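You operate a simulated robot arm through the tools that you are given. There is no shell and no other tool. Be economical: measure what you need, move in short steps, check, and stop when the job is done.

Carry out the task below with a simulated two-armed robot. There is one attempt and no reset: what you move stays moved.

JOB
Chill the sample pear with a cool pack in the right slot.
Fine: both wait in the spares tray; that pear alone laid in the cool box's free spot, unbruised; lid shut, catch slid home.

Only the result counts: the job must be done as asked and must still hold three seconds after the hand-in. Knocking over, shifting, dropping, spilling or breaking anything else fails it. A push-on lid holds only when it is set on centred and level and pressed home; a screw cap is set on level and turned clockwise until tight.

ROBOT AND FRAMES
Two 7-joint arms with two-finger parallel grippers on one trunk, on a base that drives. Base frame: it is fixed to the floor where the robot stands at the start and does not move with it; the origin is under the middle of the robot, x ahead of it, y to its left, z up. Readings come in m, degrees, newtons and seconds.
The left shoulder is at the start at [0.05, 0.161, 1.198], the right one opposite. With the tool pointing down near the work surface each hand reaches from about 0.1 to 0.58 m from the robot's upright axis, wherever it stands, measured 20 degrees to its own side. Places, roughly: cool box lid [0.7, 0, 1]; drawer bar [0.8, -0.2, 0.8]; lid catch [0.5, 0, 1]; middle of the cool box [0.7, 0.1, 0.7]; right slot of the cool box [0.8, -0.1, 0.7]. Payload 3.43 kg a hand.
Tool frame (each hand has its own): the origin (TCP) lies between the finger pads and is the grasp point; the fingertips stand 0.03 m ahead of it; z points along the fingers, y is the line along which they close. The gripper opens to 0.094 m. The fingers are 0.028 m wide and 0.01 m thick; the gripper's body (0.05 by 0.096 m) begins 0.055 m behind the TCP.
Orientation is told as [roll, pitch, yaw] about the base's x, y, z axes, in that order, counted from this pose: with the fingers straight down and closing along the base's y, the tool's x points along the base's -x, its y along +y and its z along -z.

CONTROLS
- The arms move only by the tool step_arm. It takes "left_deltas", "right_deltas" or both (then of equal length, played together; a hand with none holds still); each is text: rows parted by semicolons, each of 7 numbers parted by spaces: the shift along the base's x, y, z in mm, then the turn, a rotation vector about the base's x, y, z in degrees, then the finger opening in mm, from 0 to 94. In form: dx dy dz rx ry rz hand; .... A call has 1 to 8 rows; each row shifts and turns the commanded pose from where the row before left it. A row lasts 0.2 s, in which the tool goes at most 0.05 m and 8.6 degrees; a call with a longer step from one row to the next is refused whole, and so is a gripper value outside its range. Where a pose cannot be reached the arm comes as near as it can. A force on the tool above 70 N (or 10 N above the force at the start of the call, whichever is more), or a blocked arm, ends the call early, and 0.2 s more pass. The fingers move at their own pace (about 0.045 m/s each) and stop on an object; they squeeze with about 35 N. The grip force told is the motor's: it shows also when the fingers shut on nothing. Time passes only in rows, and 0.2 s behind the last, so rows that do not move let the fingers close. The reply holds the time, the measured pose of the TCP, the force on the tool along the base axes, the opening and the grip force, in the units named above and with some noise, with the torque about the TCP (base axes, N m) and any sound that the robot's microphone picked up.
- Cameras (640 x 400 px; columns grow to the right, rows downward): "scene" is now at [0.1285, 0.0027, 1.3299]; the picture's right is [-0.05, -1.00, 0.00], its down [-0.53, 0.03, -0.85] and it looks along [0.85, -0.04, -0.53] (base axes); focal length 293 px, centre (320, 200). "left" rides on the left gripper at [0.076, -0.014, -0.103] in its tool frame; the picture's right is [0.18, 0.98, 0.00], its down [-0.75, 0.14, -0.64] and it looks along [-0.63, 0.12, 0.77] (tool axes); focal length 243 px, centre (320, 200). "right" rides on the right gripper at [0.076, 0.014, -0.102] in its tool frame; the picture's right is [-0.18, 0.98, 0.00], its down [-0.75, -0.14, -0.64] and it looks along [-0.63, -0.12, 0.77] (tool axes); focal length 243 px, centre (320, 200). There is no depth. A picture from a camera that has moved, and an enlarged one, comes with that camera's place and axes in the base frame and with its lens. The place of the scene camera against the robot may be out by one fixed shift of up to 0.012 m in any direction.
- get_image(camera): a new picture of that camera. No time passes.
- move_column(by): slides the trunk up (or, below 0, down) by that many m; the arms and the scene camera ride with it, the base frame stays. It gives what a move gives, with no picture.
- roll_base(legs): drives the robot by 1 to 6 legs, each [ahead, left, turn to the left] in m, m and degrees, along the robot's own axes; the way and the turn of a leg run together, so that a leg with both is an arc; at most 1.5 m and 180 degrees a leg. The arms and the cameras ride along, it lands a little off, and it stops where it bumps. It gives what a move gives.
- head_to(pan, tilt): turns the head with the scene camera to pan (to the left, within 80 degrees either way) and tilt (down, from -29 to 69), counted from straight ahead of the robot. It gives what a move gives.
- close_up(camera, box): a new picture of the part [left, top, right, bottom] of that camera's present view, enlarged. No time passes.
- job_done(): hands the job in; it is judged then, once.

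Work in short steps. Places have to be worked out from the pictures, the camera data and where the tool is seen: move nearer, look again, correct. Check each grasp and each placing, and mend what went wrong. You have 120 turns and 88 pictures in all, those below and enlarged ones among them. Open the grippers and draw the arms clear of the work before you hand the job in, unless the task says otherwise; then end with one line.

The tools are called after ">>>" by a JSON object that holds its "method" and its "body". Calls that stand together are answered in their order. step_arm: Moves the arms, as the interface text tells. Its arguments: {"type":"object","properties":{"left_deltas":{"type":"string"},"right_deltas":{"type":"string"}},"required":[]} The other tools are called the same way: move_column (by) slides the trunk up or down; roll_base (legs) drives the base; head_to (pan, tilt) turns the head that bears the scene camera; get_image (camera) takes a picture; close_up (camera, box) takes an enlarged picture of a part of a camera's view; job_done () hands the job in.

At the start:

```text
time_s: 0.0
left_tool_pos: [0.4683, 0.1425, 0.9994]
left_tcp_rot: [-0.1, 0.1, 0.0]
left_contact_force: [0.6, -0.3, -0.3]
left_wrist_torque: [-0.01, -0.01, -0.01]
left_finger_gap: 0.0941
left_grasp_force: 0.0
right_tool_pos: [0.4285, -0.2108, 0.9992]
right_tcp_rot: [0.0, 0.1, -0.1]
right_contact_force: [0.3, 0.1, -0.7]
right_wrist_torque: [-0.03, 0.01, 0.02]
right_finger_gap: 0.0938
right_grasp_force: 0.1
trunk travel left (down, up): [-0.225, 0.042]
robot x, y, heading: [0.0007, 0.0006, 0.3]
head pan, tilt: [-2.7, 32.2]
```

scene: 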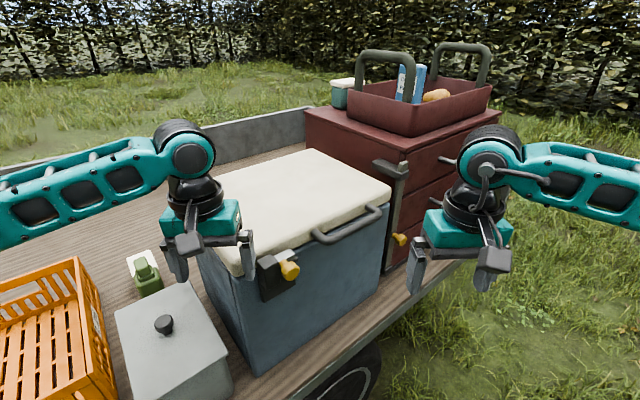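
right: 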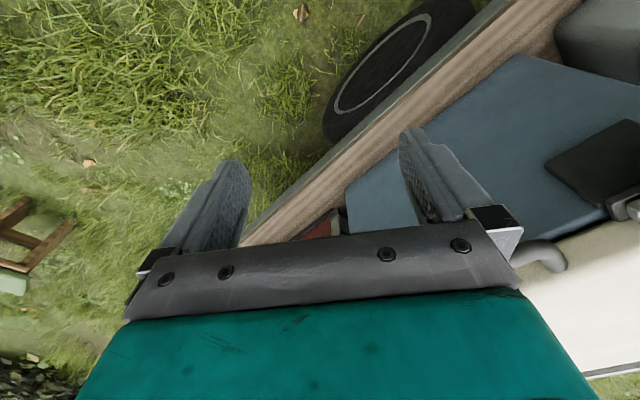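
left: 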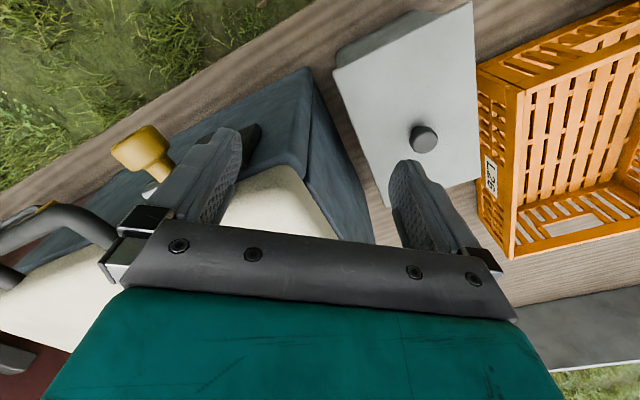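

The scene shows a cool box with lid handle and yellow catch, a red drawer cabinet and a tote with blue packs on top. I take enlarged looks at the tote and the box.

>>> {"method": "close_up", "body": {"camera": "scene", "box": [320, 30, 520, 155]}}

>>> {"method": "close_up", "body": {"camera": "scene", "box": [200, 140, 440, 300]}}

```text
3.20 times, centred on (420, 92) of scene
camera zoom: at [0.1285, 0.0027, 1.3299], right [-0.05, -1.0, 0.0], down [-0.53, 0.03, -0.85], along [0.85, -0.04, -0.53], focal length 937 px, centre (0, 544)
```

zoom: 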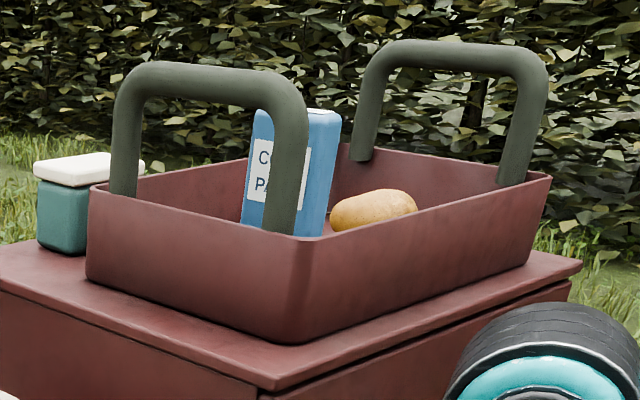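

```text
2.50 times, centred on (320, 220) of scene
camera zoom: at [0.1285, 0.0027, 1.3299], right [-0.05, -1.0, 0.0], down [-0.53, 0.03, -0.85], along [0.85, -0.04, -0.53], focal length 732 px, centre (320, 150)
```

zoom: 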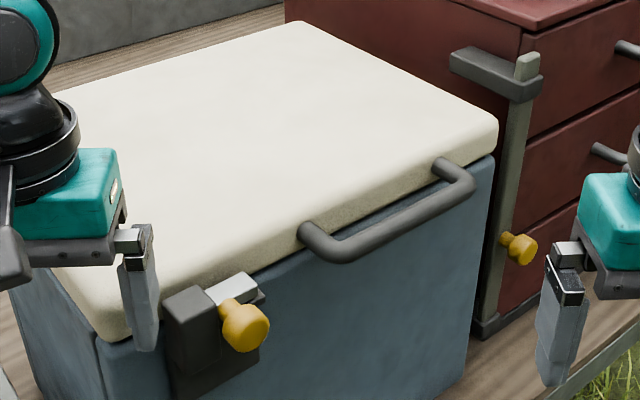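

The tote on the cabinet holds the blue pack(s) and a pear-like item; the trailer edge runs diagonally (inward ≈ 35° to my left). I raise both arms before turning.

>>> {"method": "step_arm", "body": {"left_deltas": "0 0 50 0 0 0 94; 0 0 50 0 0 0 94; 0 0 50 0 0 0 94; -30 0 30 0 0 0 94", "right_deltas": "0 0 50 0 0 0 94; 0 0 50 0 0 0 94; 0 0 50 0 0 0 94; -30 0 30 0 0 0 94"}}

>>> {"method": "move_column", "body": {"by": 0.04}}

>>> {"method": "roll_base", "body": {"legs": [[0, 0, 35]]}}

>>> {"method": "head_to", "body": {"pan": -30, "tilt": 35}}

>>> {"method": "get_image", "body": {"camera": "scene"}}

```text
time_s: 1.0
left_tool_pos: [0.4357, 0.1455, 1.1801]
left_tcp_rot: [0.1, -0.1, 0.1]
left_contact_force: [-0.4, 0.3, 0.4]
left_wrist_torque: [-0.01, 0.0, -0.01]
left_finger_gap: 0.0944
left_grasp_force: 0.0
right_tool_pos: [0.3971, -0.2119, 1.1814]
right_tcp_rot: [-0.1, 0.0, -0.1]
right_contact_force: [-0.6, -0.3, 0.7]
right_wrist_torque: [0.03, -0.04, 0.01]
right_finger_gap: 0.0941
right_grasp_force: 0.2
trunk travel left (down, up): [-0.225, 0.042]
robot x, y, heading: [0.0006, 0.0011, 0.4]
head pan, tilt: [-2.7, 32.2]
```

```text
time_s: 1.8
left_tool_pos: [0.4375, 0.1443, 1.2188]
left_tcp_rot: [0.1, 0.1, 0.1]
left_contact_force: [0.0, -0.1, -0.1]
left_wrist_torque: [-0.04, 0.01, 0.0]
left_finger_gap: 0.094
left_grasp_force: 0.0
right_tool_pos: [0.399, -0.2108, 1.2194]
right_tcp_rot: [0.0, 0.0, -0.1]
right_contact_force: [0.2, -0.3, 0.2]
right_wrist_torque: [-0.01, -0.02, 0.0]
right_finger_gap: 0.0939
right_grasp_force: 0.1
trunk travel left (down, up): [-0.265, 0.002]
robot x, y, heading: [-0.0005, 0.0001, -0.1]
head pan, tilt: [-2.7, 32.2]
```

```text
time_s: 3.9
left_tool_pos: [0.2752, 0.3699, 1.2186]
left_tcp_rot: [0.1, 0.0, 35.1]
left_contact_force: [0.6, 0.3, -0.3]
left_wrist_torque: [-0.01, -0.02, 0.0]
left_finger_gap: 0.0939
left_grasp_force: 0.1
right_tool_pos: [0.4475, 0.0556, 1.219]
right_tcp_rot: [0.0, 0.0, 35.1]
right_contact_force: [-0.1, 0.0, -0.4]
right_wrist_torque: [0.02, -0.01, 0.0]
right_finger_gap: 0.0944
right_grasp_force: 0.1
trunk travel left (down, up): [-0.265, 0.002]
robot x, y, heading: [0.0015, 0.0005, 34.9]
head pan, tilt: [-2.7, 32.2]
```

```text
time_s: 4.8
left_tool_pos: [0.2753, 0.3697, 1.2188]
left_tcp_rot: [0.0, 0.0, 35.1]
left_contact_force: [0.2, -0.1, 0.3]
left_wrist_torque: [0.02, -0.01, -0.01]
left_finger_gap: 0.094
left_grasp_force: 0.0
right_tool_pos: [0.4464, 0.0552, 1.2174]
right_tcp_rot: [-0.1, 0.0, 35.0]
right_contact_force: [0.0, -0.1, -0.1]
right_wrist_torque: [0.0, -0.03, 0.03]
right_finger_gap: 0.0938
right_grasp_force: 0.2
trunk travel left (down, up): [-0.265, 0.002]
robot x, y, heading: [0.0024, -0.0002, 35.3]
head pan, tilt: [-30.0, 35.0]
```

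```text
82 pictures are left
camera scene: at [0.1196, 0.0377, 1.3655], right [0.09, -1.0, 0.0], down [-0.57, -0.05, -0.82], along [0.82, 0.07, -0.57], focal length 293 px, centre (320, 200)
```

scene: 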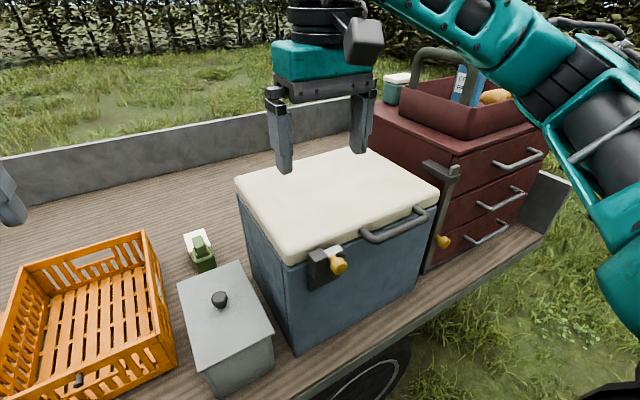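

The drawers face me and the tote is on the cabinet. Before driving right along the trailer I check the ground to the right.

>>> {"method": "head_to", "body": {"pan": -80, "tilt": 35}}

>>> {"method": "get_image", "body": {"camera": "scene"}}

```text
time_s: 6.0
left_tool_pos: [0.2753, 0.3698, 1.2191]
left_tcp_rot: [0.0, 0.0, 35.1]
left_contact_force: [0.3, 0.6, -0.1]
left_wrist_torque: [-0.01, -0.03, 0.01]
left_finger_gap: 0.0939
left_grasp_force: 0.0
right_tool_pos: [0.4472, 0.0553, 1.2197]
right_tcp_rot: [0.0, -0.1, 35.1]
right_contact_force: [0.1, -0.2, -0.6]
right_wrist_torque: [0.01, 0.01, 0.0]
right_finger_gap: 0.094
right_grasp_force: 0.0
trunk travel left (down, up): [-0.265, 0.002]
robot x, y, heading: [-0.0026, 0.0008, 34.8]
head pan, tilt: [-80.0, 35.0]
```

```text
81 pictures are left
camera scene: at [0.0942, -0.0323, 1.3655], right [-0.71, -0.71, 0.0], down [-0.41, 0.41, -0.82], along [0.58, -0.58, -0.57], focal length 293 px, centre (320, 200)
```

scene: 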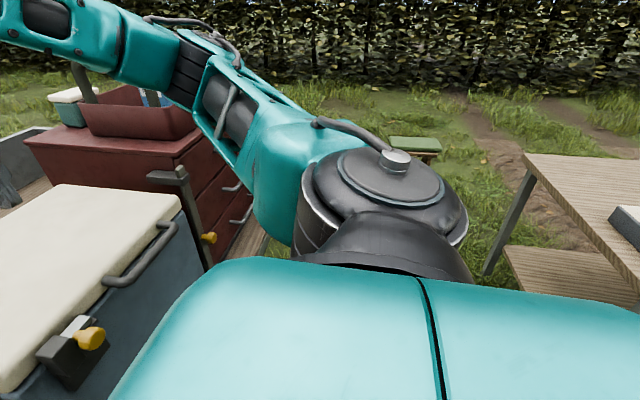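

The ground along the trailer is clear (a table stands well off). I drive 1.0 m to the right, parallel to the trailer, and look into the tote.

>>> {"method": "roll_base", "body": {"legs": [[0, -1.0, 0]]}}

>>> {"method": "head_to", "body": {"pan": 0, "tilt": 32}}

>>> {"method": "get_image", "body": {"camera": "scene"}}

>>> {"method": "get_image", "body": {"camera": "right"}}

```text
time_s: 15.0
left_tool_pos: [0.8451, -0.4432, 1.2178]
left_tcp_rot: [-0.1, 0.0, 35.1]
left_contact_force: [-0.3, 0.8, -1.1]
left_wrist_torque: [0.04, 0.01, -0.01]
left_finger_gap: 0.094
left_grasp_force: 0.0
right_tool_pos: [1.0175, -0.7568, 1.2191]
right_tcp_rot: [0.1, 0.0, 35.1]
right_contact_force: [0.3, 0.3, 0.8]
right_wrist_torque: [0.0, 0.02, 0.03]
right_finger_gap: 0.0943
right_grasp_force: 0.1
trunk travel left (down, up): [-0.265, 0.002]
robot x, y, heading: [0.5691, -0.8123, 35.4]
head pan, tilt: [-80.0, 35.0]
```

```text
time_s: 16.6
left_tool_pos: [0.8459, -0.444, 1.2178]
left_tcp_rot: [0.0, -0.1, 35.2]
left_contact_force: [0.0, -0.2, -0.5]
left_wrist_torque: [-0.01, 0.03, -0.01]
left_finger_gap: 0.094
left_grasp_force: 0.0
right_tool_pos: [1.0181, -0.7567, 1.2202]
right_tcp_rot: [0.0, -0.1, 35.0]
right_contact_force: [1.0, 0.3, -0.5]
right_wrist_torque: [0.01, 0.02, 0.01]
right_finger_gap: 0.0937
right_grasp_force: 0.0
trunk travel left (down, up): [-0.265, 0.002]
robot x, y, heading: [0.5731, -0.8124, 35.2]
head pan, tilt: [0.0, 32.0]
```

```text
80 pictures are left
camera scene: at [0.6759, -0.7318, 1.3701], right [0.57, -0.82, 0.0], down [-0.43, -0.3, -0.85], along [0.69, 0.49, -0.53], focal length 293 px, centre (320, 200)
```

scene: 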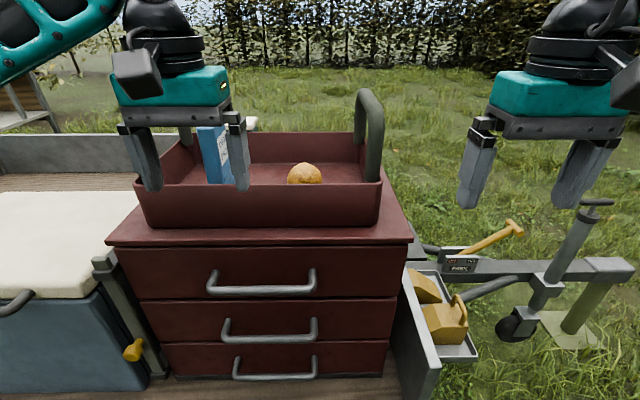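

```text
79 pictures are left
camera right: at [0.9487, -0.7896, 1.3227], right [-0.41, 0.91, 0.0], down [0.7, 0.32, 0.64], along [0.58, 0.27, -0.77], focal length 243 px, centre (320, 200)
```

right: 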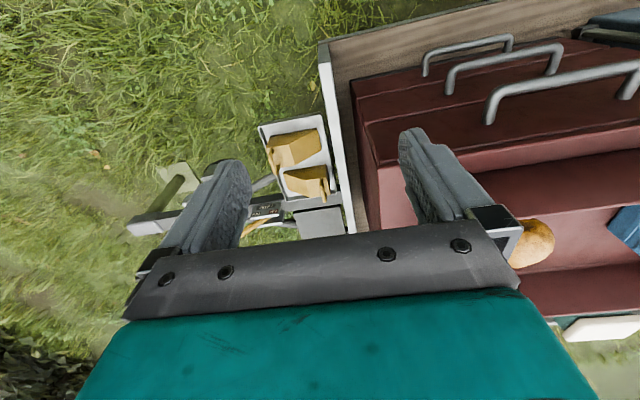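

The tote holds a cool pack and a round fruit. I view it from the left camera and zoom the scene.

>>> {"method": "get_image", "body": {"camera": "left"}}

>>> {"method": "close_up", "body": {"camera": "scene", "box": [130, 90, 410, 265]}}

```text
78 pictures are left
camera left: at [0.7932, -0.499, 1.3223], right [-0.72, 0.7, 0.0], down [0.53, 0.55, 0.64], along [0.45, 0.46, -0.77], focal length 243 px, centre (320, 200)
```

left: 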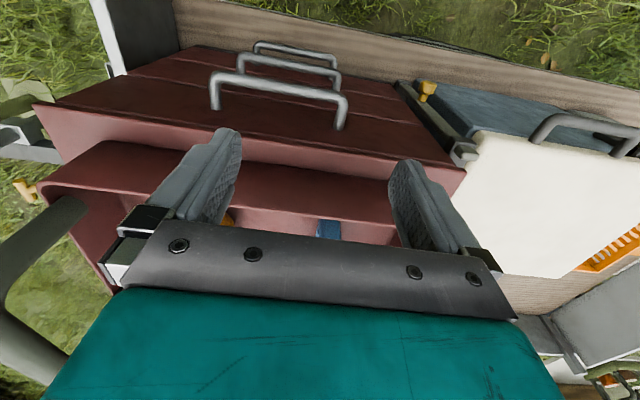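

```text
2.29 times, centred on (270, 178) of scene
camera zoom: at [0.6759, -0.7318, 1.3701], right [0.57, -0.82, 0.0], down [-0.43, -0.3, -0.85], along [0.69, 0.49, -0.53], focal length 669 px, centre (434, 251)
```

zoom: 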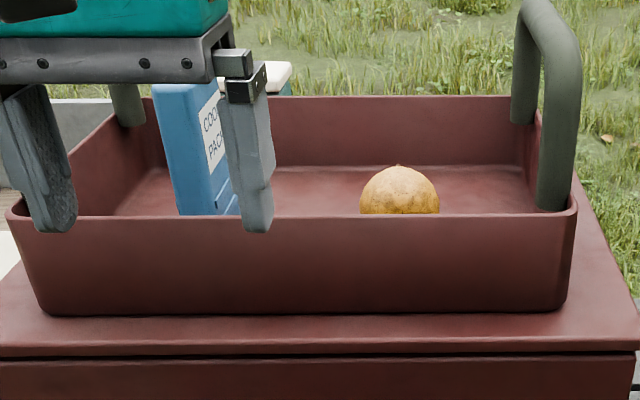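

The tote holds only the pack and the pear. The box must be opened first, so I drive left 0.62 m to stand in front of it and look.

>>> {"method": "roll_base", "body": {"legs": [[0, 0.62, 0]]}}

>>> {"method": "head_to", "body": {"pan": 0, "tilt": 50}}

>>> {"method": "get_image", "body": {"camera": "scene"}}

>>> {"method": "get_image", "body": {"camera": "left"}}

```text
time_s: 22.4
left_tool_pos: [0.4922, 0.0553, 1.2184]
left_tcp_rot: [0.0, 0.0, 35.5]
left_contact_force: [-0.6, 0.3, 0.0]
left_wrist_torque: [0.0, -0.04, -0.01]
left_finger_gap: 0.0941
left_grasp_force: 0.1
right_tool_pos: [0.6671, -0.2566, 1.2196]
right_tcp_rot: [0.0, 0.0, 35.3]
right_contact_force: [0.1, -0.5, -0.6]
right_wrist_torque: [0.04, 0.0, 0.03]
right_finger_gap: 0.094
right_grasp_force: 0.0
trunk travel left (down, up): [-0.265, 0.002]
robot x, y, heading: [0.2173, -0.3169, 35.1]
head pan, tilt: [0.0, 32.0]
```

```text
time_s: 23.2
left_tool_pos: [0.4913, 0.0548, 1.2185]
left_tcp_rot: [0.0, 0.0, 35.4]
left_contact_force: [0.6, 0.8, -1.3]
left_wrist_torque: [0.03, 0.03, 0.0]
left_finger_gap: 0.0944
left_grasp_force: 0.1
right_tool_pos: [0.6677, -0.258, 1.2199]
right_tcp_rot: [-0.1, 0.0, 35.3]
right_contact_force: [0.1, -0.9, -0.2]
right_wrist_torque: [-0.01, 0.02, 0.0]
right_finger_gap: 0.0942
right_grasp_force: 0.1
trunk travel left (down, up): [-0.265, 0.002]
robot x, y, heading: [0.2193, -0.3126, 35.3]
head pan, tilt: [0.0, 50.0]
```

```text
76 pictures are left
camera scene: at [0.314, -0.2413, 1.3438], right [0.58, -0.82, 0.0], down [-0.62, -0.44, -0.64], along [0.52, 0.37, -0.77], focal length 293 px, centre (320, 200)
```

scene: 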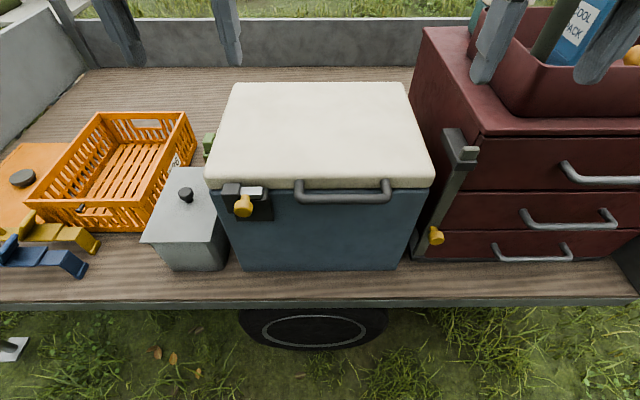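

```text
75 pictures are left
camera left: at [0.4405, -0.0008, 1.3223], right [-0.72, 0.69, 0.0], down [0.53, 0.55, 0.64], along [0.45, 0.46, -0.77], focal length 243 px, centre (320, 200)
```

left: 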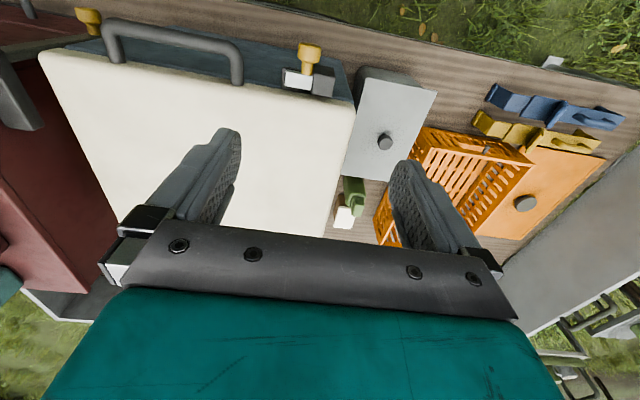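

The box is squarely in front of me. I zoom on the catch and handle.

>>> {"method": "close_up", "body": {"camera": "scene", "box": [200, 165, 290, 225]}}

>>> {"method": "close_up", "body": {"camera": "scene", "box": [400, 120, 490, 265]}}

>>> {"method": "close_up", "body": {"camera": "left", "box": [270, 30, 370, 110]}}

```text
6.67 times, centred on (245, 195) of scene
camera zoom: at [0.314, -0.2413, 1.3438], right [0.58, -0.82, 0.0], down [-0.62, -0.44, -0.64], along [0.52, 0.37, -0.77], focal length 1952 px, centre (820, 233)
```

zoom: 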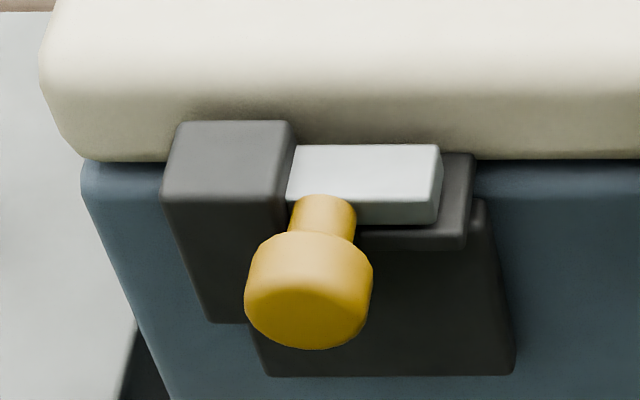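

```text
2.76 times, centred on (445, 192) of scene
camera zoom: at [0.314, -0.2413, 1.3438], right [0.58, -0.82, 0.0], down [-0.62, -0.44, -0.64], along [0.52, 0.37, -0.77], focal length 808 px, centre (-25, 221)
```

zoom: 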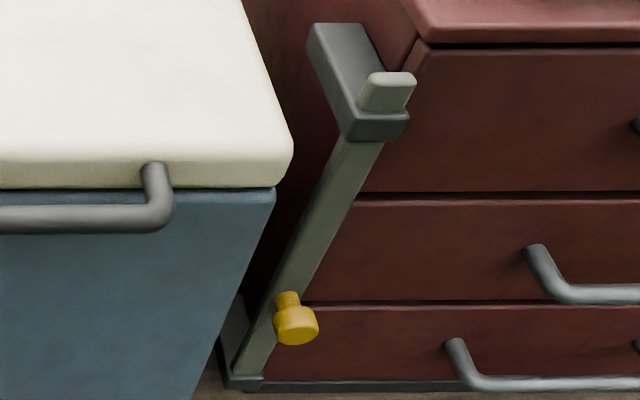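

```text
5.00 times, centred on (320, 70) of left
camera zoom: at [0.4405, -0.0008, 1.3223], right [-0.72, 0.69, 0.0], down [0.53, 0.55, 0.64], along [0.45, 0.46, -0.77], focal length 1213 px, centre (320, 850)
```

zoom: 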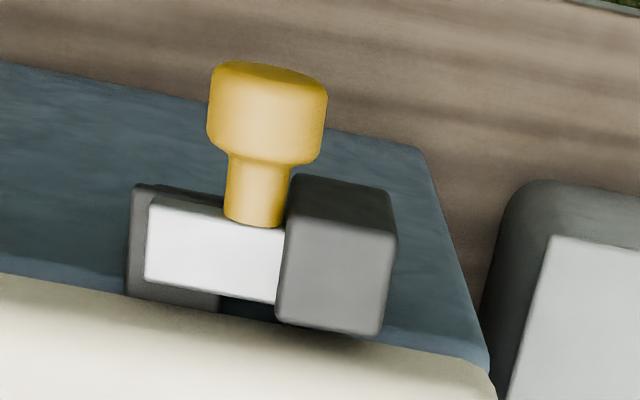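

The knob is at about (0.49, 0.03, 0.953), bolt in the keeper on the left, so it should slide right to release. I lower the left hand above it for a nearer look, with the right hand drawn aside.

>>> {"method": "step_arm", "body": {"left_deltas": "-4 -13 -40 0 0 0 70; 0 -12 -45 0 0 0 70; 0 0 -45 0 0 0 70; 0 0 -30 0 0 0 70"}}

>>> {"method": "get_image", "body": {"camera": "left"}}

>>> {"method": "get_image", "body": {"camera": "scene"}}

```text
time_s: 24.2
left_tool_pos: [0.4902, 0.0281, 1.057]
left_tcp_rot: [0.0, -0.1, 35.4]
left_contact_force: [-0.6, 1.0, 0.6]
left_wrist_torque: [0.02, -0.02, -0.01]
left_finger_gap: 0.0697
left_grasp_force: 0.0
right_tool_pos: [0.6684, -0.2572, 1.2195]
right_tcp_rot: [0.0, -0.1, 35.3]
right_contact_force: [-0.1, -0.8, 1.0]
right_wrist_torque: [0.01, 0.0, 0.01]
right_finger_gap: 0.0941
right_grasp_force: 0.1
trunk travel left (down, up): [-0.265, 0.002]
robot x, y, heading: [0.2187, -0.3174, 35.6]
head pan, tilt: [0.0, 50.0]
```

```text
71 pictures are left
camera left: at [0.4375, -0.027, 1.159], right [-0.72, 0.69, 0.0], down [0.53, 0.55, 0.64], along [0.45, 0.46, -0.77], focal length 243 px, centre (320, 200)
```

left: 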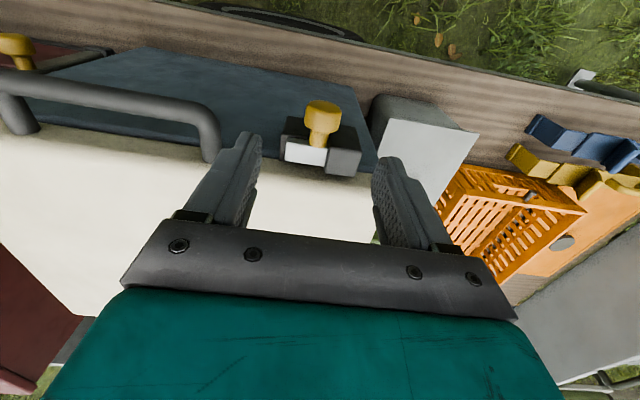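

```text
70 pictures are left
camera scene: at [0.3141, -0.2412, 1.3438], right [0.58, -0.82, 0.0], down [-0.62, -0.44, -0.64], along [0.52, 0.37, -0.77], focal length 293 px, centre (320, 200)
```

scene: 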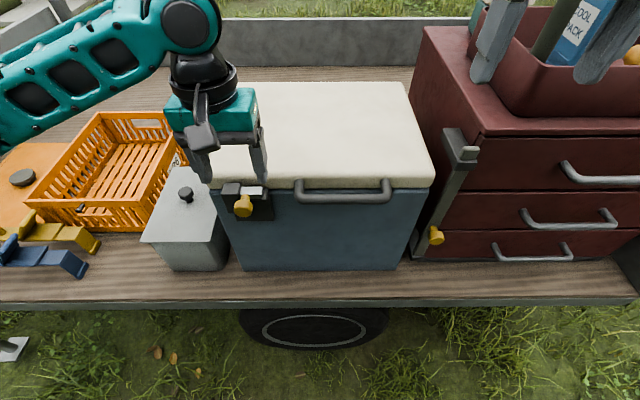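

Triangulated, the knob centre is ≈(0.487, 0.029, 0.967). I descend slightly outward of it so the fingers clear the keeper, fingers straddling the knob.

>>> {"method": "step_arm", "body": {"left_deltas": "-10 -4 -30 0 0 0 70; 0 0 -30 0 0 0 70; 0 0 -28 0 0 0 70"}}

>>> {"method": "get_image", "body": {"camera": "left"}}

```text
time_s: 25.0
left_tool_pos: [0.4768, 0.0264, 0.9706]
left_tcp_rot: [-0.1, 0.0, 35.5]
left_contact_force: [-0.1, -0.5, -0.5]
left_wrist_torque: [0.0, -0.02, -0.01]
left_finger_gap: 0.0701
left_grasp_force: 0.0
right_tool_pos: [0.6658, -0.2571, 1.2194]
right_tcp_rot: [0.0, -0.1, 35.3]
right_contact_force: [-0.1, 0.1, -0.3]
right_wrist_torque: [0.02, 0.02, -0.02]
right_finger_gap: 0.0941
right_grasp_force: 0.1
trunk travel left (down, up): [-0.265, 0.002]
robot x, y, heading: [0.2211, -0.3162, 35.4]
head pan, tilt: [0.0, 50.0]
```

```text
69 pictures are left
camera left: at [0.4253, -0.0293, 1.0739], right [-0.72, 0.69, 0.0], down [0.53, 0.55, 0.64], along [0.45, 0.46, -0.77], focal length 243 px, centre (320, 200)
```

left: 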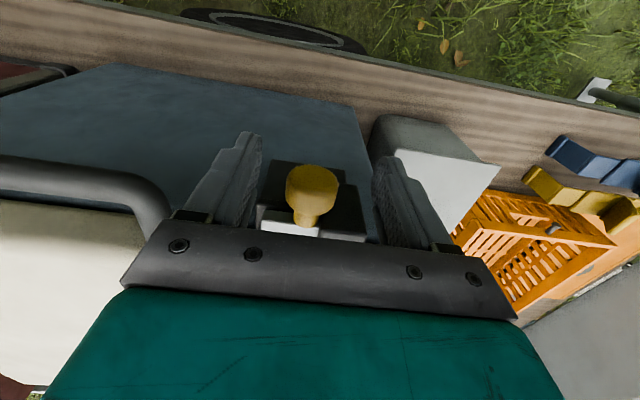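

The knob sits between the pads, a few mm toward image left; I shift slightly and close on it.

>>> {"method": "step_arm", "body": {"left_deltas": "3 -3 0 0 0 0 50; 0 0 0 0 0 0 30; 0 0 0 0 0 0 20; 0 0 0 0 0 0 20; 0 0 0 0 0 0 20"}}

```text
time_s: 26.2
left_tool_pos: [0.4802, 0.0242, 0.97]
left_tcp_rot: [0.0, 0.0, 35.6]
left_contact_force: [-3.8, 6.4, -0.4]
left_wrist_torque: [0.06, 0.03, 0.34]
left_finger_gap: 0.0293
left_grasp_force: 45.5
right_tool_pos: [0.6672, -0.2566, 1.2193]
right_tcp_rot: [0.0, 0.1, 35.2]
right_contact_force: [0.4, 0.4, -0.1]
right_wrist_torque: [-0.03, -0.02, 0.02]
right_finger_gap: 0.094
right_grasp_force: 0.0
trunk travel left (down, up): [-0.265, 0.002]
robot x, y, heading: [0.2169, -0.3166, 35.2]
head pan, tilt: [0.0, 50.0]
```

The knob is gripped (29 mm). I slide it right in small steps.

>>> {"method": "step_arm", "body": {"left_deltas": "5.8 -8.2 0 0 0 0 20; 5.8 -8.2 0 0 0 0 20; 5.8 -8.2 0 0 0 0 20; 5.8 -8.2 0 0 0 0 20"}}

>>> {"method": "close_up", "body": {"camera": "scene", "box": [190, 150, 310, 225]}}

```text
time_s: 26.9
left_tool_pos: [0.4811, 0.0227, 0.9713]
left_tcp_rot: [3.0, 0.4, 37.2]
left_contact_force: [-21.6, 17.5, 11.6]
left_wrist_torque: [0.21, 0.9, -0.19]
left_finger_gap: 0.0291
left_grasp_force: 44.8
right_tool_pos: [0.6639, -0.2558, 1.2213]
right_tcp_rot: [0.1, -0.2, 35.5]
right_contact_force: [1.0, -0.1, 0.4]
right_wrist_torque: [0.04, 0.01, 0.0]
right_finger_gap: 0.094
right_grasp_force: 0.1
trunk travel left (down, up): [-0.265, 0.002]
robot x, y, heading: [0.2147, -0.3113, 35.7]
head pan, tilt: [0.0, 50.0]
stopped in row 3 (left hand): the force on the tool passed its limit at 76 N (the readings are from after the stop); the commanded pose is now the measured one
```

```text
5.33 times, centred on (250, 188) of scene
camera zoom: at [0.3111, -0.2408, 1.344], right [0.58, -0.81, 0.0], down [-0.62, -0.45, -0.64], along [0.52, 0.37, -0.77], focal length 1562 px, centre (693, 267)
```

zoom: 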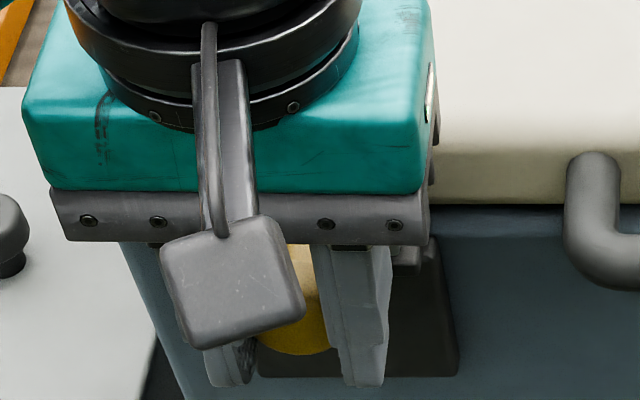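

The knob did not slide right (76 N). I release, rise a little and look closely at the mechanism before trying otherwise.

>>> {"method": "step_arm", "body": {"left_deltas": "0 0 0 0 0 0 70; 0 0 0 0 0 0 70; -16 -12 0 0 0 0 70; -16 -12 0 0 0 0 70; -16 -12 0 0 0 0 70; 0 0 0 0 0 0 70"}}

>>> {"method": "close_up", "body": {"camera": "left", "box": [220, 120, 420, 245]}}

```text
time_s: 28.3
left_tool_pos: [0.4369, -0.0156, 0.9706]
left_tcp_rot: [2.3, 0.2, 36.8]
left_contact_force: [0.0, -0.1, -0.9]
left_wrist_torque: [-0.02, -0.01, -0.01]
left_finger_gap: 0.0698
left_grasp_force: 0.1
right_tool_pos: [0.6662, -0.2552, 1.2185]
right_tcp_rot: [0.0, 0.0, 35.4]
right_contact_force: [0.6, -0.4, -0.2]
right_wrist_torque: [-0.02, 0.0, -0.02]
right_finger_gap: 0.0938
right_grasp_force: 0.0
trunk travel left (down, up): [-0.265, 0.002]
robot x, y, heading: [0.2181, -0.319, 35.5]
head pan, tilt: [0.0, 50.0]
```

```text
3.20 times, centred on (320, 182) of left
camera zoom: at [0.3892, -0.076, 1.0745], right [-0.74, 0.68, 0.04], down [0.54, 0.55, 0.64], along [0.42, 0.49, -0.76], focal length 776 px, centre (320, 256)
```

zoom: 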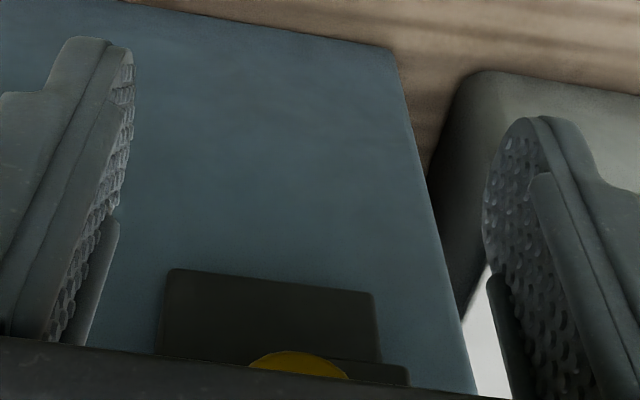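

I clear the left hand up and to the left, then zoom in on the catch from the scene camera.

>>> {"method": "step_arm", "body": {"left_deltas": "-15 25 40 -2 0 -1.3 70; -20 30 30 0 0 0 70; -20 30 30 0 0 0 70; -20 30 30 0 0 0 70; 0 30 40 0 0 0 70"}}

>>> {"method": "close_up", "body": {"camera": "scene", "box": [210, 170, 282, 215]}}

```text
time_s: 29.5
left_tool_pos: [0.3618, 0.1271, 1.141]
left_tcp_rot: [0.6, 1.4, 35.4]
left_contact_force: [-0.2, 0.2, 0.7]
left_wrist_torque: [-0.02, -0.02, 0.01]
left_finger_gap: 0.0698
left_grasp_force: 0.0
right_tool_pos: [0.6655, -0.2554, 1.2197]
right_tcp_rot: [-0.1, -0.1, 35.5]
right_contact_force: [-0.6, 0.4, -0.2]
right_wrist_torque: [0.0, 0.01, -0.03]
right_finger_gap: 0.094
right_grasp_force: 0.1
trunk travel left (down, up): [-0.265, 0.002]
robot x, y, heading: [0.2192, -0.3143, 35.5]
head pan, tilt: [0.0, 50.0]
```

```text
8.89 times, centred on (246, 192) of scene
camera zoom: at [0.3132, -0.2404, 1.3437], right [0.58, -0.81, 0.0], down [-0.62, -0.45, -0.64], along [0.52, 0.37, -0.77], focal length 2603 px, centre (978, 267)
```

zoom: 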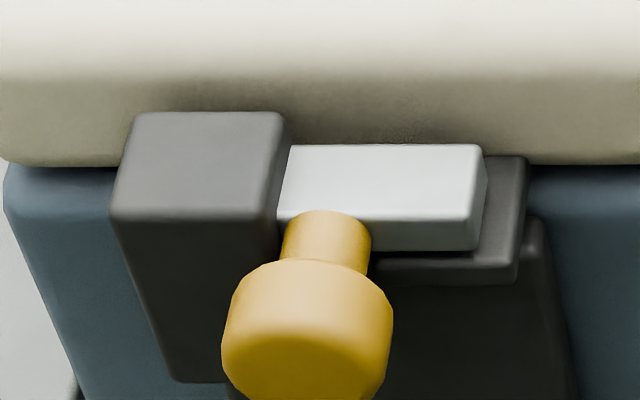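

The mechanism is ambiguous from above. I raise both hands and lower the trunk so the head camera sees the catch from the front.

>>> {"method": "step_arm", "body": {"left_deltas": "0 20 50 0 0 0 70; 0 20 50 0 0 0 70; 0 20 50 0 0 0 70; 0 0 30 0 0 0 70", "right_deltas": "-10 -20 50 0 0 0 94; -10 -20 50 0 0 0 94; -20 -20 0 0 0 0 94; -20 -20 0 0 0 0 94"}}

>>> {"method": "move_column", "body": {"by": -0.22}}

>>> {"method": "head_to", "body": {"pan": 20, "tilt": 30}}

>>> {"method": "get_image", "body": {"camera": "scene"}}

```text
refused: row 1 steps farther than a row can; nothing moved
```

```text
time_s: 31.8
left_tool_pos: [0.3623, 0.1268, 0.9205]
left_tcp_rot: [0.5, 1.4, 35.5]
left_contact_force: [0.1, 0.4, -0.3]
left_wrist_torque: [0.0, -0.02, 0.0]
left_finger_gap: 0.0699
left_grasp_force: 0.1
right_tool_pos: [0.6663, -0.2551, 0.9994]
right_tcp_rot: [0.0, 0.1, 35.5]
right_contact_force: [-0.2, 0.0, -0.1]
right_wrist_torque: [0.02, 0.0, -0.02]
right_finger_gap: 0.094
right_grasp_force: 0.0
trunk travel left (down, up): [-0.045, 0.222]
robot x, y, heading: [0.2149, -0.3137, 35.4]
head pan, tilt: [0.0, 50.0]
```

```text
time_s: 32.6
left_tool_pos: [0.362, 0.1274, 0.9218]
left_tcp_rot: [0.5, 1.4, 35.5]
left_contact_force: [-0.8, 0.7, 0.6]
left_wrist_torque: [0.01, -0.01, -0.02]
left_finger_gap: 0.0698
left_grasp_force: 0.0
right_tool_pos: [0.6659, -0.256, 0.9999]
right_tcp_rot: [-0.1, 0.0, 35.4]
right_contact_force: [-0.4, 0.0, 0.0]
right_wrist_torque: [-0.03, -0.02, 0.04]
right_finger_gap: 0.094
right_grasp_force: 0.0
trunk travel left (down, up): [-0.045, 0.222]
robot x, y, heading: [0.2197, -0.316, 35.7]
head pan, tilt: [20.0, 30.0]
```

```text
65 pictures are left
camera scene: at [0.3017, -0.2105, 1.1532], right [0.82, -0.57, 0.0], down [-0.28, -0.41, -0.87], along [0.49, 0.71, -0.5], focal length 293 px, centre (320, 200)
```

scene: 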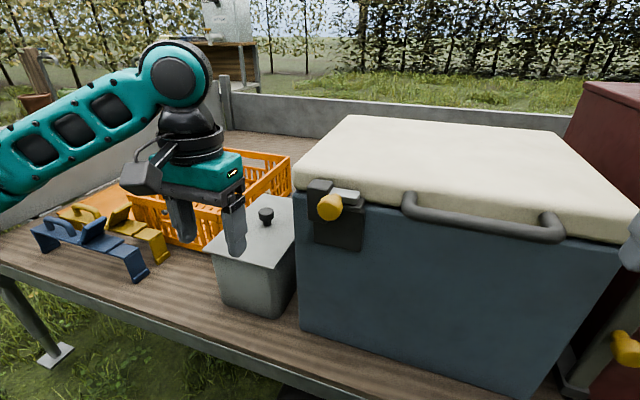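

No contact happened. I zoom on the catch from this lower angle.

>>> {"method": "close_up", "body": {"camera": "scene", "box": [290, 165, 386, 255]}}

```text
4.44 times, centred on (338, 210) of scene
camera zoom: at [0.3017, -0.2105, 1.1532], right [0.82, -0.57, 0.0], down [-0.28, -0.41, -0.87], along [0.49, 0.71, -0.5], focal length 1302 px, centre (240, 156)
```

zoom: 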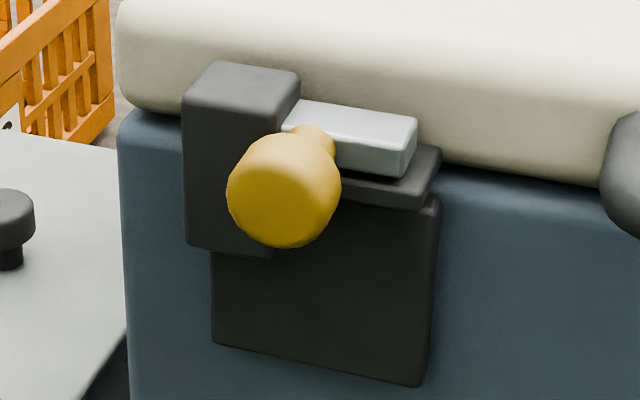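

Now it reads clearly: a ledge on the lid sits under the bolt and the tall block is the body guide, so the bolt is home at right and must slide left to release. I raise the trunk again and bring the hand back above the knob.

>>> {"method": "move_column", "body": {"by": 0.22}}

>>> {"method": "step_arm", "body": {"left_deltas": "0 0 30 -0.6 -1.4 0 70; 30 -34 0 0 0 0 70; 30 -34 0 0 0 0 70; 30 -35 0 0 0 0 70; 28 0 -30 0 0 0 70"}}

```text
time_s: 35.0
left_tool_pos: [0.3622, 0.1274, 1.1407]
left_tcp_rot: [0.6, 1.3, 35.5]
left_contact_force: [0.4, 0.7, -0.4]
left_wrist_torque: [-0.01, -0.01, 0.0]
left_finger_gap: 0.0699
left_grasp_force: 0.1
right_tool_pos: [0.6661, -0.2556, 1.2187]
right_tcp_rot: [0.0, 0.1, 35.5]
right_contact_force: [-0.2, -0.2, 0.0]
right_wrist_torque: [-0.01, 0.02, -0.01]
right_finger_gap: 0.0936
right_grasp_force: 0.0
trunk travel left (down, up): [-0.265, 0.002]
robot x, y, heading: [0.2187, -0.3137, 35.4]
head pan, tilt: [20.0, 30.0]
```

```text
time_s: 36.1
left_tool_pos: [0.4809, 0.0256, 1.1393]
left_tcp_rot: [-0.8, 0.6, 35.4]
left_contact_force: [0.9, -0.3, 0.6]
left_wrist_torque: [-0.02, 0.01, 0.0]
left_finger_gap: 0.07
left_grasp_force: 0.0
right_tool_pos: [0.6661, -0.2535, 1.2191]
right_tcp_rot: [0.0, -0.1, 35.5]
right_contact_force: [-0.2, 0.3, -0.2]
right_wrist_torque: [0.0, -0.03, 0.01]
right_finger_gap: 0.0941
right_grasp_force: 0.0
trunk travel left (down, up): [-0.265, 0.002]
robot x, y, heading: [0.2221, -0.3124, 35.4]
head pan, tilt: [20.0, 30.0]
```

Lower back to the grip pose at (0.480, 0.024, 0.970) and close on the knob.

>>> {"method": "step_arm", "body": {"left_deltas": "0 -1 -45 0.8 -0.6 0 70; 0 0 -45 0 0 0 70; 0 0 -45 0 0 0 70; 0 0 -34 0 0 0 70; 0 0 0 0 0 0 40; 0 0 0 0 0 0 20; 0 0 0 0 0 0 20; 0 0 0 0 0 0 20"}}

>>> {"method": "step_arm", "body": {"left_deltas": "-5.8 8.2 0 0 0 0 20; -5.8 8.2 0 0 0 0 20; -5.8 8.2 0 0 0 0 20; -5.8 8.2 0 0 0 0 20"}}

```text
time_s: 38.0
left_tool_pos: [0.4797, 0.0239, 0.9708]
left_tcp_rot: [-0.4, -0.3, 35.5]
left_contact_force: [-4.3, 3.3, -2.5]
left_wrist_torque: [0.12, -0.1, 0.32]
left_finger_gap: 0.0289
left_grasp_force: 41.7
right_tool_pos: [0.6664, -0.255, 1.2192]
right_tcp_rot: [0.0, 0.0, 35.5]
right_contact_force: [-0.3, -1.0, -0.5]
right_wrist_torque: [0.02, 0.03, 0.0]
right_finger_gap: 0.0939
right_grasp_force: 0.0
trunk travel left (down, up): [-0.265, 0.002]
robot x, y, heading: [0.2214, -0.316, 35.6]
head pan, tilt: [20.0, 30.0]
```

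```text
time_s: 39.0
left_tool_pos: [0.4626, 0.0465, 0.9711]
left_tcp_rot: [-1.3, -0.4, 34.5]
left_contact_force: [30.6, -37.5, -15.5]
left_wrist_torque: [-0.05, -0.04, 0.21]
left_finger_gap: 0.0291
left_grasp_force: 45.2
right_tool_pos: [0.67, -0.2592, 1.2171]
right_tcp_rot: [0.3, 0.1, 35.3]
right_contact_force: [-0.4, -0.2, -0.2]
right_wrist_torque: [0.03, 0.01, 0.0]
right_finger_gap: 0.0939
right_grasp_force: 0.1
trunk travel left (down, up): [-0.265, 0.002]
robot x, y, heading: [0.2188, -0.3155, 35.3]
head pan, tilt: [20.0, 30.0]
```

It slid about 28 mm left and now meets resistance. I release, back out and look.

>>> {"method": "step_arm", "body": {"left_deltas": "0 0 0 0 0 0 60; 0 0 0 0 0 0 70; -16 -12 0 0 0 0 70; -16 -12 20 0 0 0 70; -16 0 45 0 0 0 70; -5 20 40 0 0 0 70"}}

>>> {"method": "head_to", "body": {"pan": 0, "tilt": 50}}

>>> {"method": "close_up", "body": {"camera": "scene", "box": [200, 165, 290, 225]}}

```text
time_s: 40.4
left_tool_pos: [0.4022, 0.0519, 1.0772]
left_tcp_rot: [-0.4, -0.4, 35.5]
left_contact_force: [0.5, -0.9, 0.4]
left_wrist_torque: [0.02, 0.01, -0.01]
left_finger_gap: 0.0699
left_grasp_force: 0.0
right_tool_pos: [0.6665, -0.2546, 1.2194]
right_tcp_rot: [-0.1, 0.1, 35.5]
right_contact_force: [-0.5, 0.8, -0.2]
right_wrist_torque: [0.01, 0.01, 0.04]
right_finger_gap: 0.0939
right_grasp_force: 0.1
trunk travel left (down, up): [-0.265, 0.002]
robot x, y, heading: [0.2194, -0.3168, 35.7]
head pan, tilt: [20.0, 30.0]
```

```text
time_s: 41.2
left_tool_pos: [0.4032, 0.0519, 1.077]
left_tcp_rot: [-0.6, -0.2, 35.4]
left_contact_force: [-0.1, -0.3, -1.0]
left_wrist_torque: [0.01, -0.01, 0.0]
left_finger_gap: 0.0701
left_grasp_force: 0.0
right_tool_pos: [0.6652, -0.2562, 1.2189]
right_tcp_rot: [0.0, 0.0, 35.6]
right_contact_force: [0.5, 0.1, 0.7]
right_wrist_torque: [0.01, -0.03, -0.01]
right_finger_gap: 0.094
right_grasp_force: 0.1
trunk travel left (down, up): [-0.265, 0.002]
robot x, y, heading: [0.2159, -0.3135, 35.5]
head pan, tilt: [0.0, 50.0]
```

```text
6.67 times, centred on (245, 195) of scene
camera zoom: at [0.3131, -0.2402, 1.3438], right [0.58, -0.81, 0.0], down [-0.62, -0.45, -0.64], along [0.52, 0.37, -0.77], focal length 1952 px, centre (820, 233)
```

zoom: 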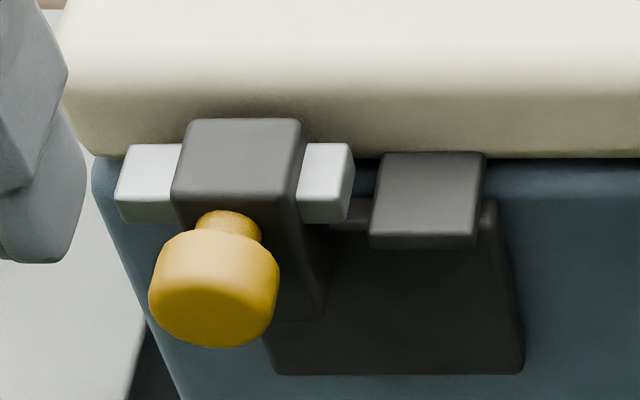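

The bolt is clear of the lid ledge. Next I open the lid by its handle with the right hand: bar ≈ u 0.43, z 0.956, v 0.35–0.495. I back the right hand off and turn it so it will close in the vertical plane; the left hand is raised clear.

>>> {"method": "step_arm", "body": {"right_deltas": "-13 -9 0 0 0 -8.5 94; -13 -9 0 0 0 -8.5 94; -13 -9 0 0 0 -8.5 94; -13 -9 0 0 0 -8.5 94; -13 -9 0 0 0 -8.5 94; -13 -9 0 0 0 -8.5 94; -13 -9 0 0 0 -8.5 94; 0 0 0 0 0 -8.5 94", "left_deltas": "-10 20 40 0 0 0 70; -10 20 40 0 0 0 70; -10 20 30 0 0 0 70; 0 0 0 0 0 0 70; 0 0 0 0 0 0 70; 0 0 0 0 0 0 70; 0 0 0 0 0 0 70; 0 0 0 0 0 0 70"}}

>>> {"method": "step_arm", "body": {"right_deltas": "0 0 0 0 0 -8.5 94; 0 0 0 0 0 -8.5 94; 0 0 0 0 0 -5 94; 0 0 0 4.9 -6.9 0 94; 0 0 0 4.9 -6.9 0 94; 0 0 0 4.9 -6.9 0 94; 0 0 0 4.9 -6.9 0 94; 0 0 0 4.9 -6.9 0 94"}}

```text
time_s: 43.0
left_tool_pos: [0.3743, 0.1122, 1.1882]
left_tcp_rot: [-0.6, -0.2, 35.3]
left_contact_force: [-0.8, 0.2, -0.5]
left_wrist_torque: [0.04, -0.02, -0.03]
left_finger_gap: 0.07
left_grasp_force: 0.1
right_tool_pos: [0.5766, -0.3196, 1.2189]
right_tcp_rot: [0.0, 0.0, -32.7]
right_contact_force: [-0.4, 0.1, -0.5]
right_wrist_torque: [-0.04, -0.06, 0.04]
right_finger_gap: 0.0942
right_grasp_force: 0.1
trunk travel left (down, up): [-0.265, 0.002]
robot x, y, heading: [0.2161, -0.3173, 35.2]
head pan, tilt: [0.0, 50.0]
```

```text
time_s: 44.8
left_tool_pos: [0.3738, 0.1124, 1.1895]
left_tcp_rot: [-0.5, -0.4, 35.4]
left_contact_force: [-0.5, 0.2, 0.4]
left_wrist_torque: [0.02, 0.02, 0.04]
left_finger_gap: 0.07
left_grasp_force: 0.0
right_tool_pos: [0.6046, -0.29, 1.2612]
right_tcp_rot: [42.4, -0.1, -54.7]
right_contact_force: [0.7, -0.5, -0.6]
right_wrist_torque: [0.02, 0.0, 0.0]
right_finger_gap: 0.0939
right_grasp_force: 0.2
right hand out of reach, approached as far as the arm can: row 7, 8
trunk travel left (down, up): [-0.265, 0.002]
robot x, y, heading: [0.2181, -0.3165, 35.4]
head pan, tilt: [0.0, 50.0]
```

The hand is now tilted ≈42° forward with vertical closing plane. I move it to a pre-grasp point in front of and above the handle, then look.

>>> {"method": "step_arm", "body": {"right_deltas": "-6 23 -38 0 0 0 94; -6 23 -38 0 0 0 94; -6 23 -38 0 0 0 94; -6 23 -38 0 0 0 94; -6 23 -38 0 0 0 94; -6 23 -38 0 0 0 94"}}

>>> {"method": "get_image", "body": {"camera": "scene"}}

>>> {"method": "get_image", "body": {"camera": "right"}}

```text
time_s: 46.2
left_tool_pos: [0.374, 0.1125, 1.189]
left_tcp_rot: [-0.5, -0.3, 35.5]
left_contact_force: [-0.1, -0.4, 0.5]
left_wrist_torque: [0.0, -0.04, -0.02]
left_finger_gap: 0.0698
left_grasp_force: 0.0
right_tool_pos: [0.5807, -0.1388, 1.0453]
right_tcp_rot: [42.4, 0.0, -54.7]
right_contact_force: [0.4, 0.1, 0.1]
right_wrist_torque: [0.0, -0.02, -0.02]
right_finger_gap: 0.0941
right_grasp_force: 0.0
right hand out of reach, approached as far as the arm can: row 1, 2
trunk travel left (down, up): [-0.265, 0.002]
robot x, y, heading: [0.2157, -0.3173, 35.6]
head pan, tilt: [0.0, 50.0]
```

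```text
62 pictures are left
camera scene: at [0.3132, -0.2399, 1.3438], right [0.58, -0.81, 0.0], down [-0.62, -0.45, -0.64], along [0.52, 0.37, -0.77], focal length 293 px, centre (320, 200)
```

scene: 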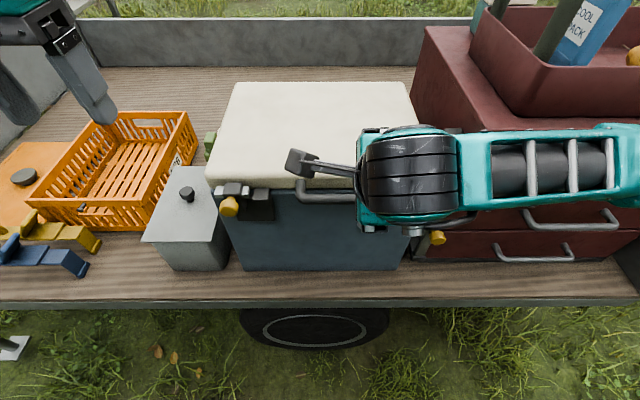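

```text
61 pictures are left
camera right: at [0.4888, -0.1113, 1.1321], right [0.7, 0.27, 0.66], down [0.0, -0.93, 0.38], along [0.72, -0.27, -0.65], focal length 243 px, centre (320, 200)
```

right: 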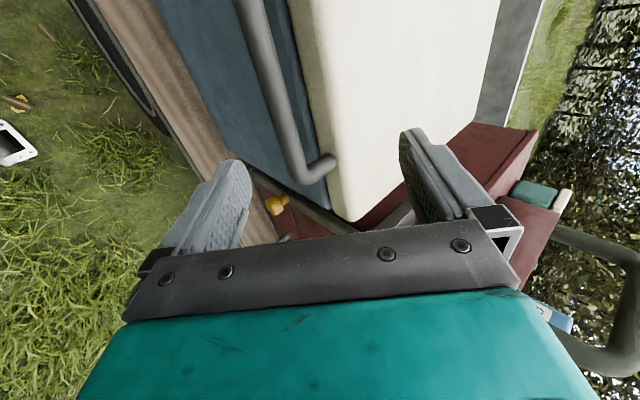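

The view confirms the bar at u≈0.435, z≈0.956. I'll hook closed fingers beneath the bar and push up-and-forward. Lid swing needs longer reach, so first I check how much room the base has before the trailer.

>>> {"method": "head_to", "body": {"pan": 0, "tilt": 69}}

>>> {"method": "get_image", "body": {"camera": "scene"}}

```text
time_s: 47.0
left_tool_pos: [0.3745, 0.1116, 1.1895]
left_tcp_rot: [-0.4, -0.5, 35.3]
left_contact_force: [-0.1, -1.0, 0.4]
left_wrist_torque: [0.0, 0.0, 0.03]
left_finger_gap: 0.0702
left_grasp_force: 0.2
right_tool_pos: [0.5798, -0.1393, 1.0473]
right_tcp_rot: [42.3, 0.0, -54.7]
right_contact_force: [0.8, 1.1, 0.7]
right_wrist_torque: [0.02, 0.0, -0.02]
right_finger_gap: 0.0942
right_grasp_force: 0.1
trunk travel left (down, up): [-0.265, 0.002]
robot x, y, heading: [0.2183, -0.3149, 35.4]
head pan, tilt: [0.0, 68.8]
```

```text
60 pictures are left
camera scene: at [0.296, -0.2525, 1.3218], right [0.58, -0.81, 0.0], down [-0.76, -0.54, -0.36], along [0.3, 0.21, -0.93], focal length 293 px, centre (320, 200)
```

scene: 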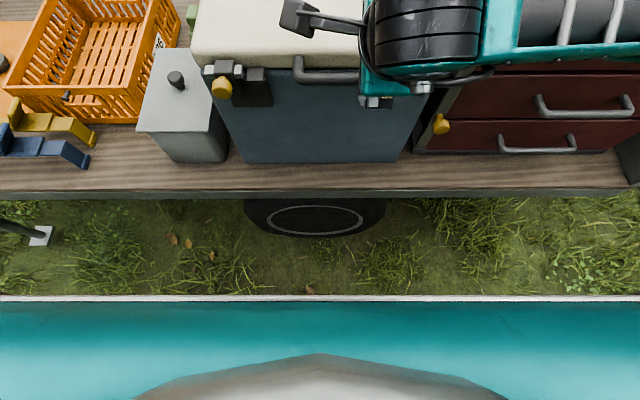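

There's ~0.2 m of room ahead for later. Now I close the right fingers and slip them under the handle bar.

>>> {"method": "step_arm", "body": {"right_deltas": "-16.7 -11.9 -22 0 0 0 0; -16.7 -11.9 -23 0 0 0 0; 0 0 0 0 0 0 0; 0 0 0 0 0 0 0; 0 0 0 0 0 0 0; 0 0 0 0 0 0 0"}}

>>> {"method": "get_image", "body": {"camera": "right"}}

```text
time_s: 48.4
left_tool_pos: [0.3731, 0.112, 1.19]
left_tcp_rot: [-0.5, -0.4, 35.4]
left_contact_force: [0.9, 0.7, 0.2]
left_wrist_torque: [-0.01, 0.02, -0.05]
left_finger_gap: 0.0698
left_grasp_force: 0.1
right_tool_pos: [0.5463, -0.1624, 1.0013]
right_tcp_rot: [42.4, 0.0, -54.5]
right_contact_force: [-1.0, -0.6, -0.5]
right_wrist_torque: [-0.02, 0.01, -0.01]
right_finger_gap: 0.0
right_grasp_force: 26.4
trunk travel left (down, up): [-0.265, 0.002]
robot x, y, heading: [0.2201, -0.316, 35.6]
head pan, tilt: [0.0, 68.8]
```

```text
59 pictures are left
camera right: at [0.4559, -0.1354, 1.0875], right [0.7, 0.27, 0.66], down [0.0, -0.92, 0.38], along [0.72, -0.27, -0.65], focal length 243 px, centre (320, 200)
```

right: 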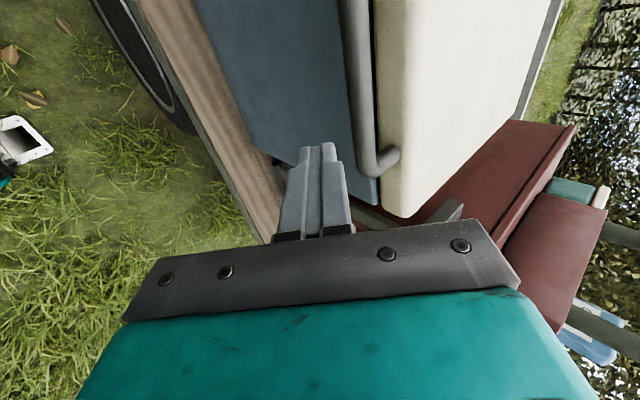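

The fingertips line up to pass below the bar. I advance along the finger direction.

>>> {"method": "step_arm", "body": {"right_deltas": "16.4 11.6 -22 0 0 0 0; 16.4 11.6 -22 0 0 0 0; 16.4 11.6 -22 0 0 0 0"}}

>>> {"method": "get_image", "body": {"camera": "right"}}

```text
time_s: 49.2
left_tool_pos: [0.3732, 0.1119, 1.1887]
left_tcp_rot: [-0.5, -0.3, 35.4]
left_contact_force: [-0.1, -0.1, -0.6]
left_wrist_torque: [-0.01, -0.02, -0.01]
left_finger_gap: 0.0699
left_grasp_force: 0.0
right_tool_pos: [0.5973, -0.1264, 0.9336]
right_tcp_rot: [42.5, 0.0, -54.5]
right_contact_force: [0.7, -0.1, 0.3]
right_wrist_torque: [-0.02, -0.02, 0.02]
right_finger_gap: 0.0
right_grasp_force: 32.9
trunk travel left (down, up): [-0.265, 0.002]
robot x, y, heading: [0.2221, -0.3144, 35.6]
head pan, tilt: [0.0, 68.8]
```

```text
58 pictures are left
camera right: at [0.5058, -0.1002, 1.0202], right [0.7, 0.27, 0.66], down [0.0, -0.93, 0.38], along [0.72, -0.27, -0.65], focal length 243 px, centre (320, 200)
```

right: 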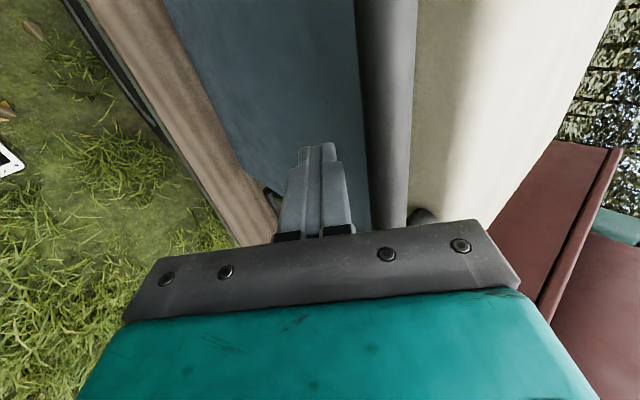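

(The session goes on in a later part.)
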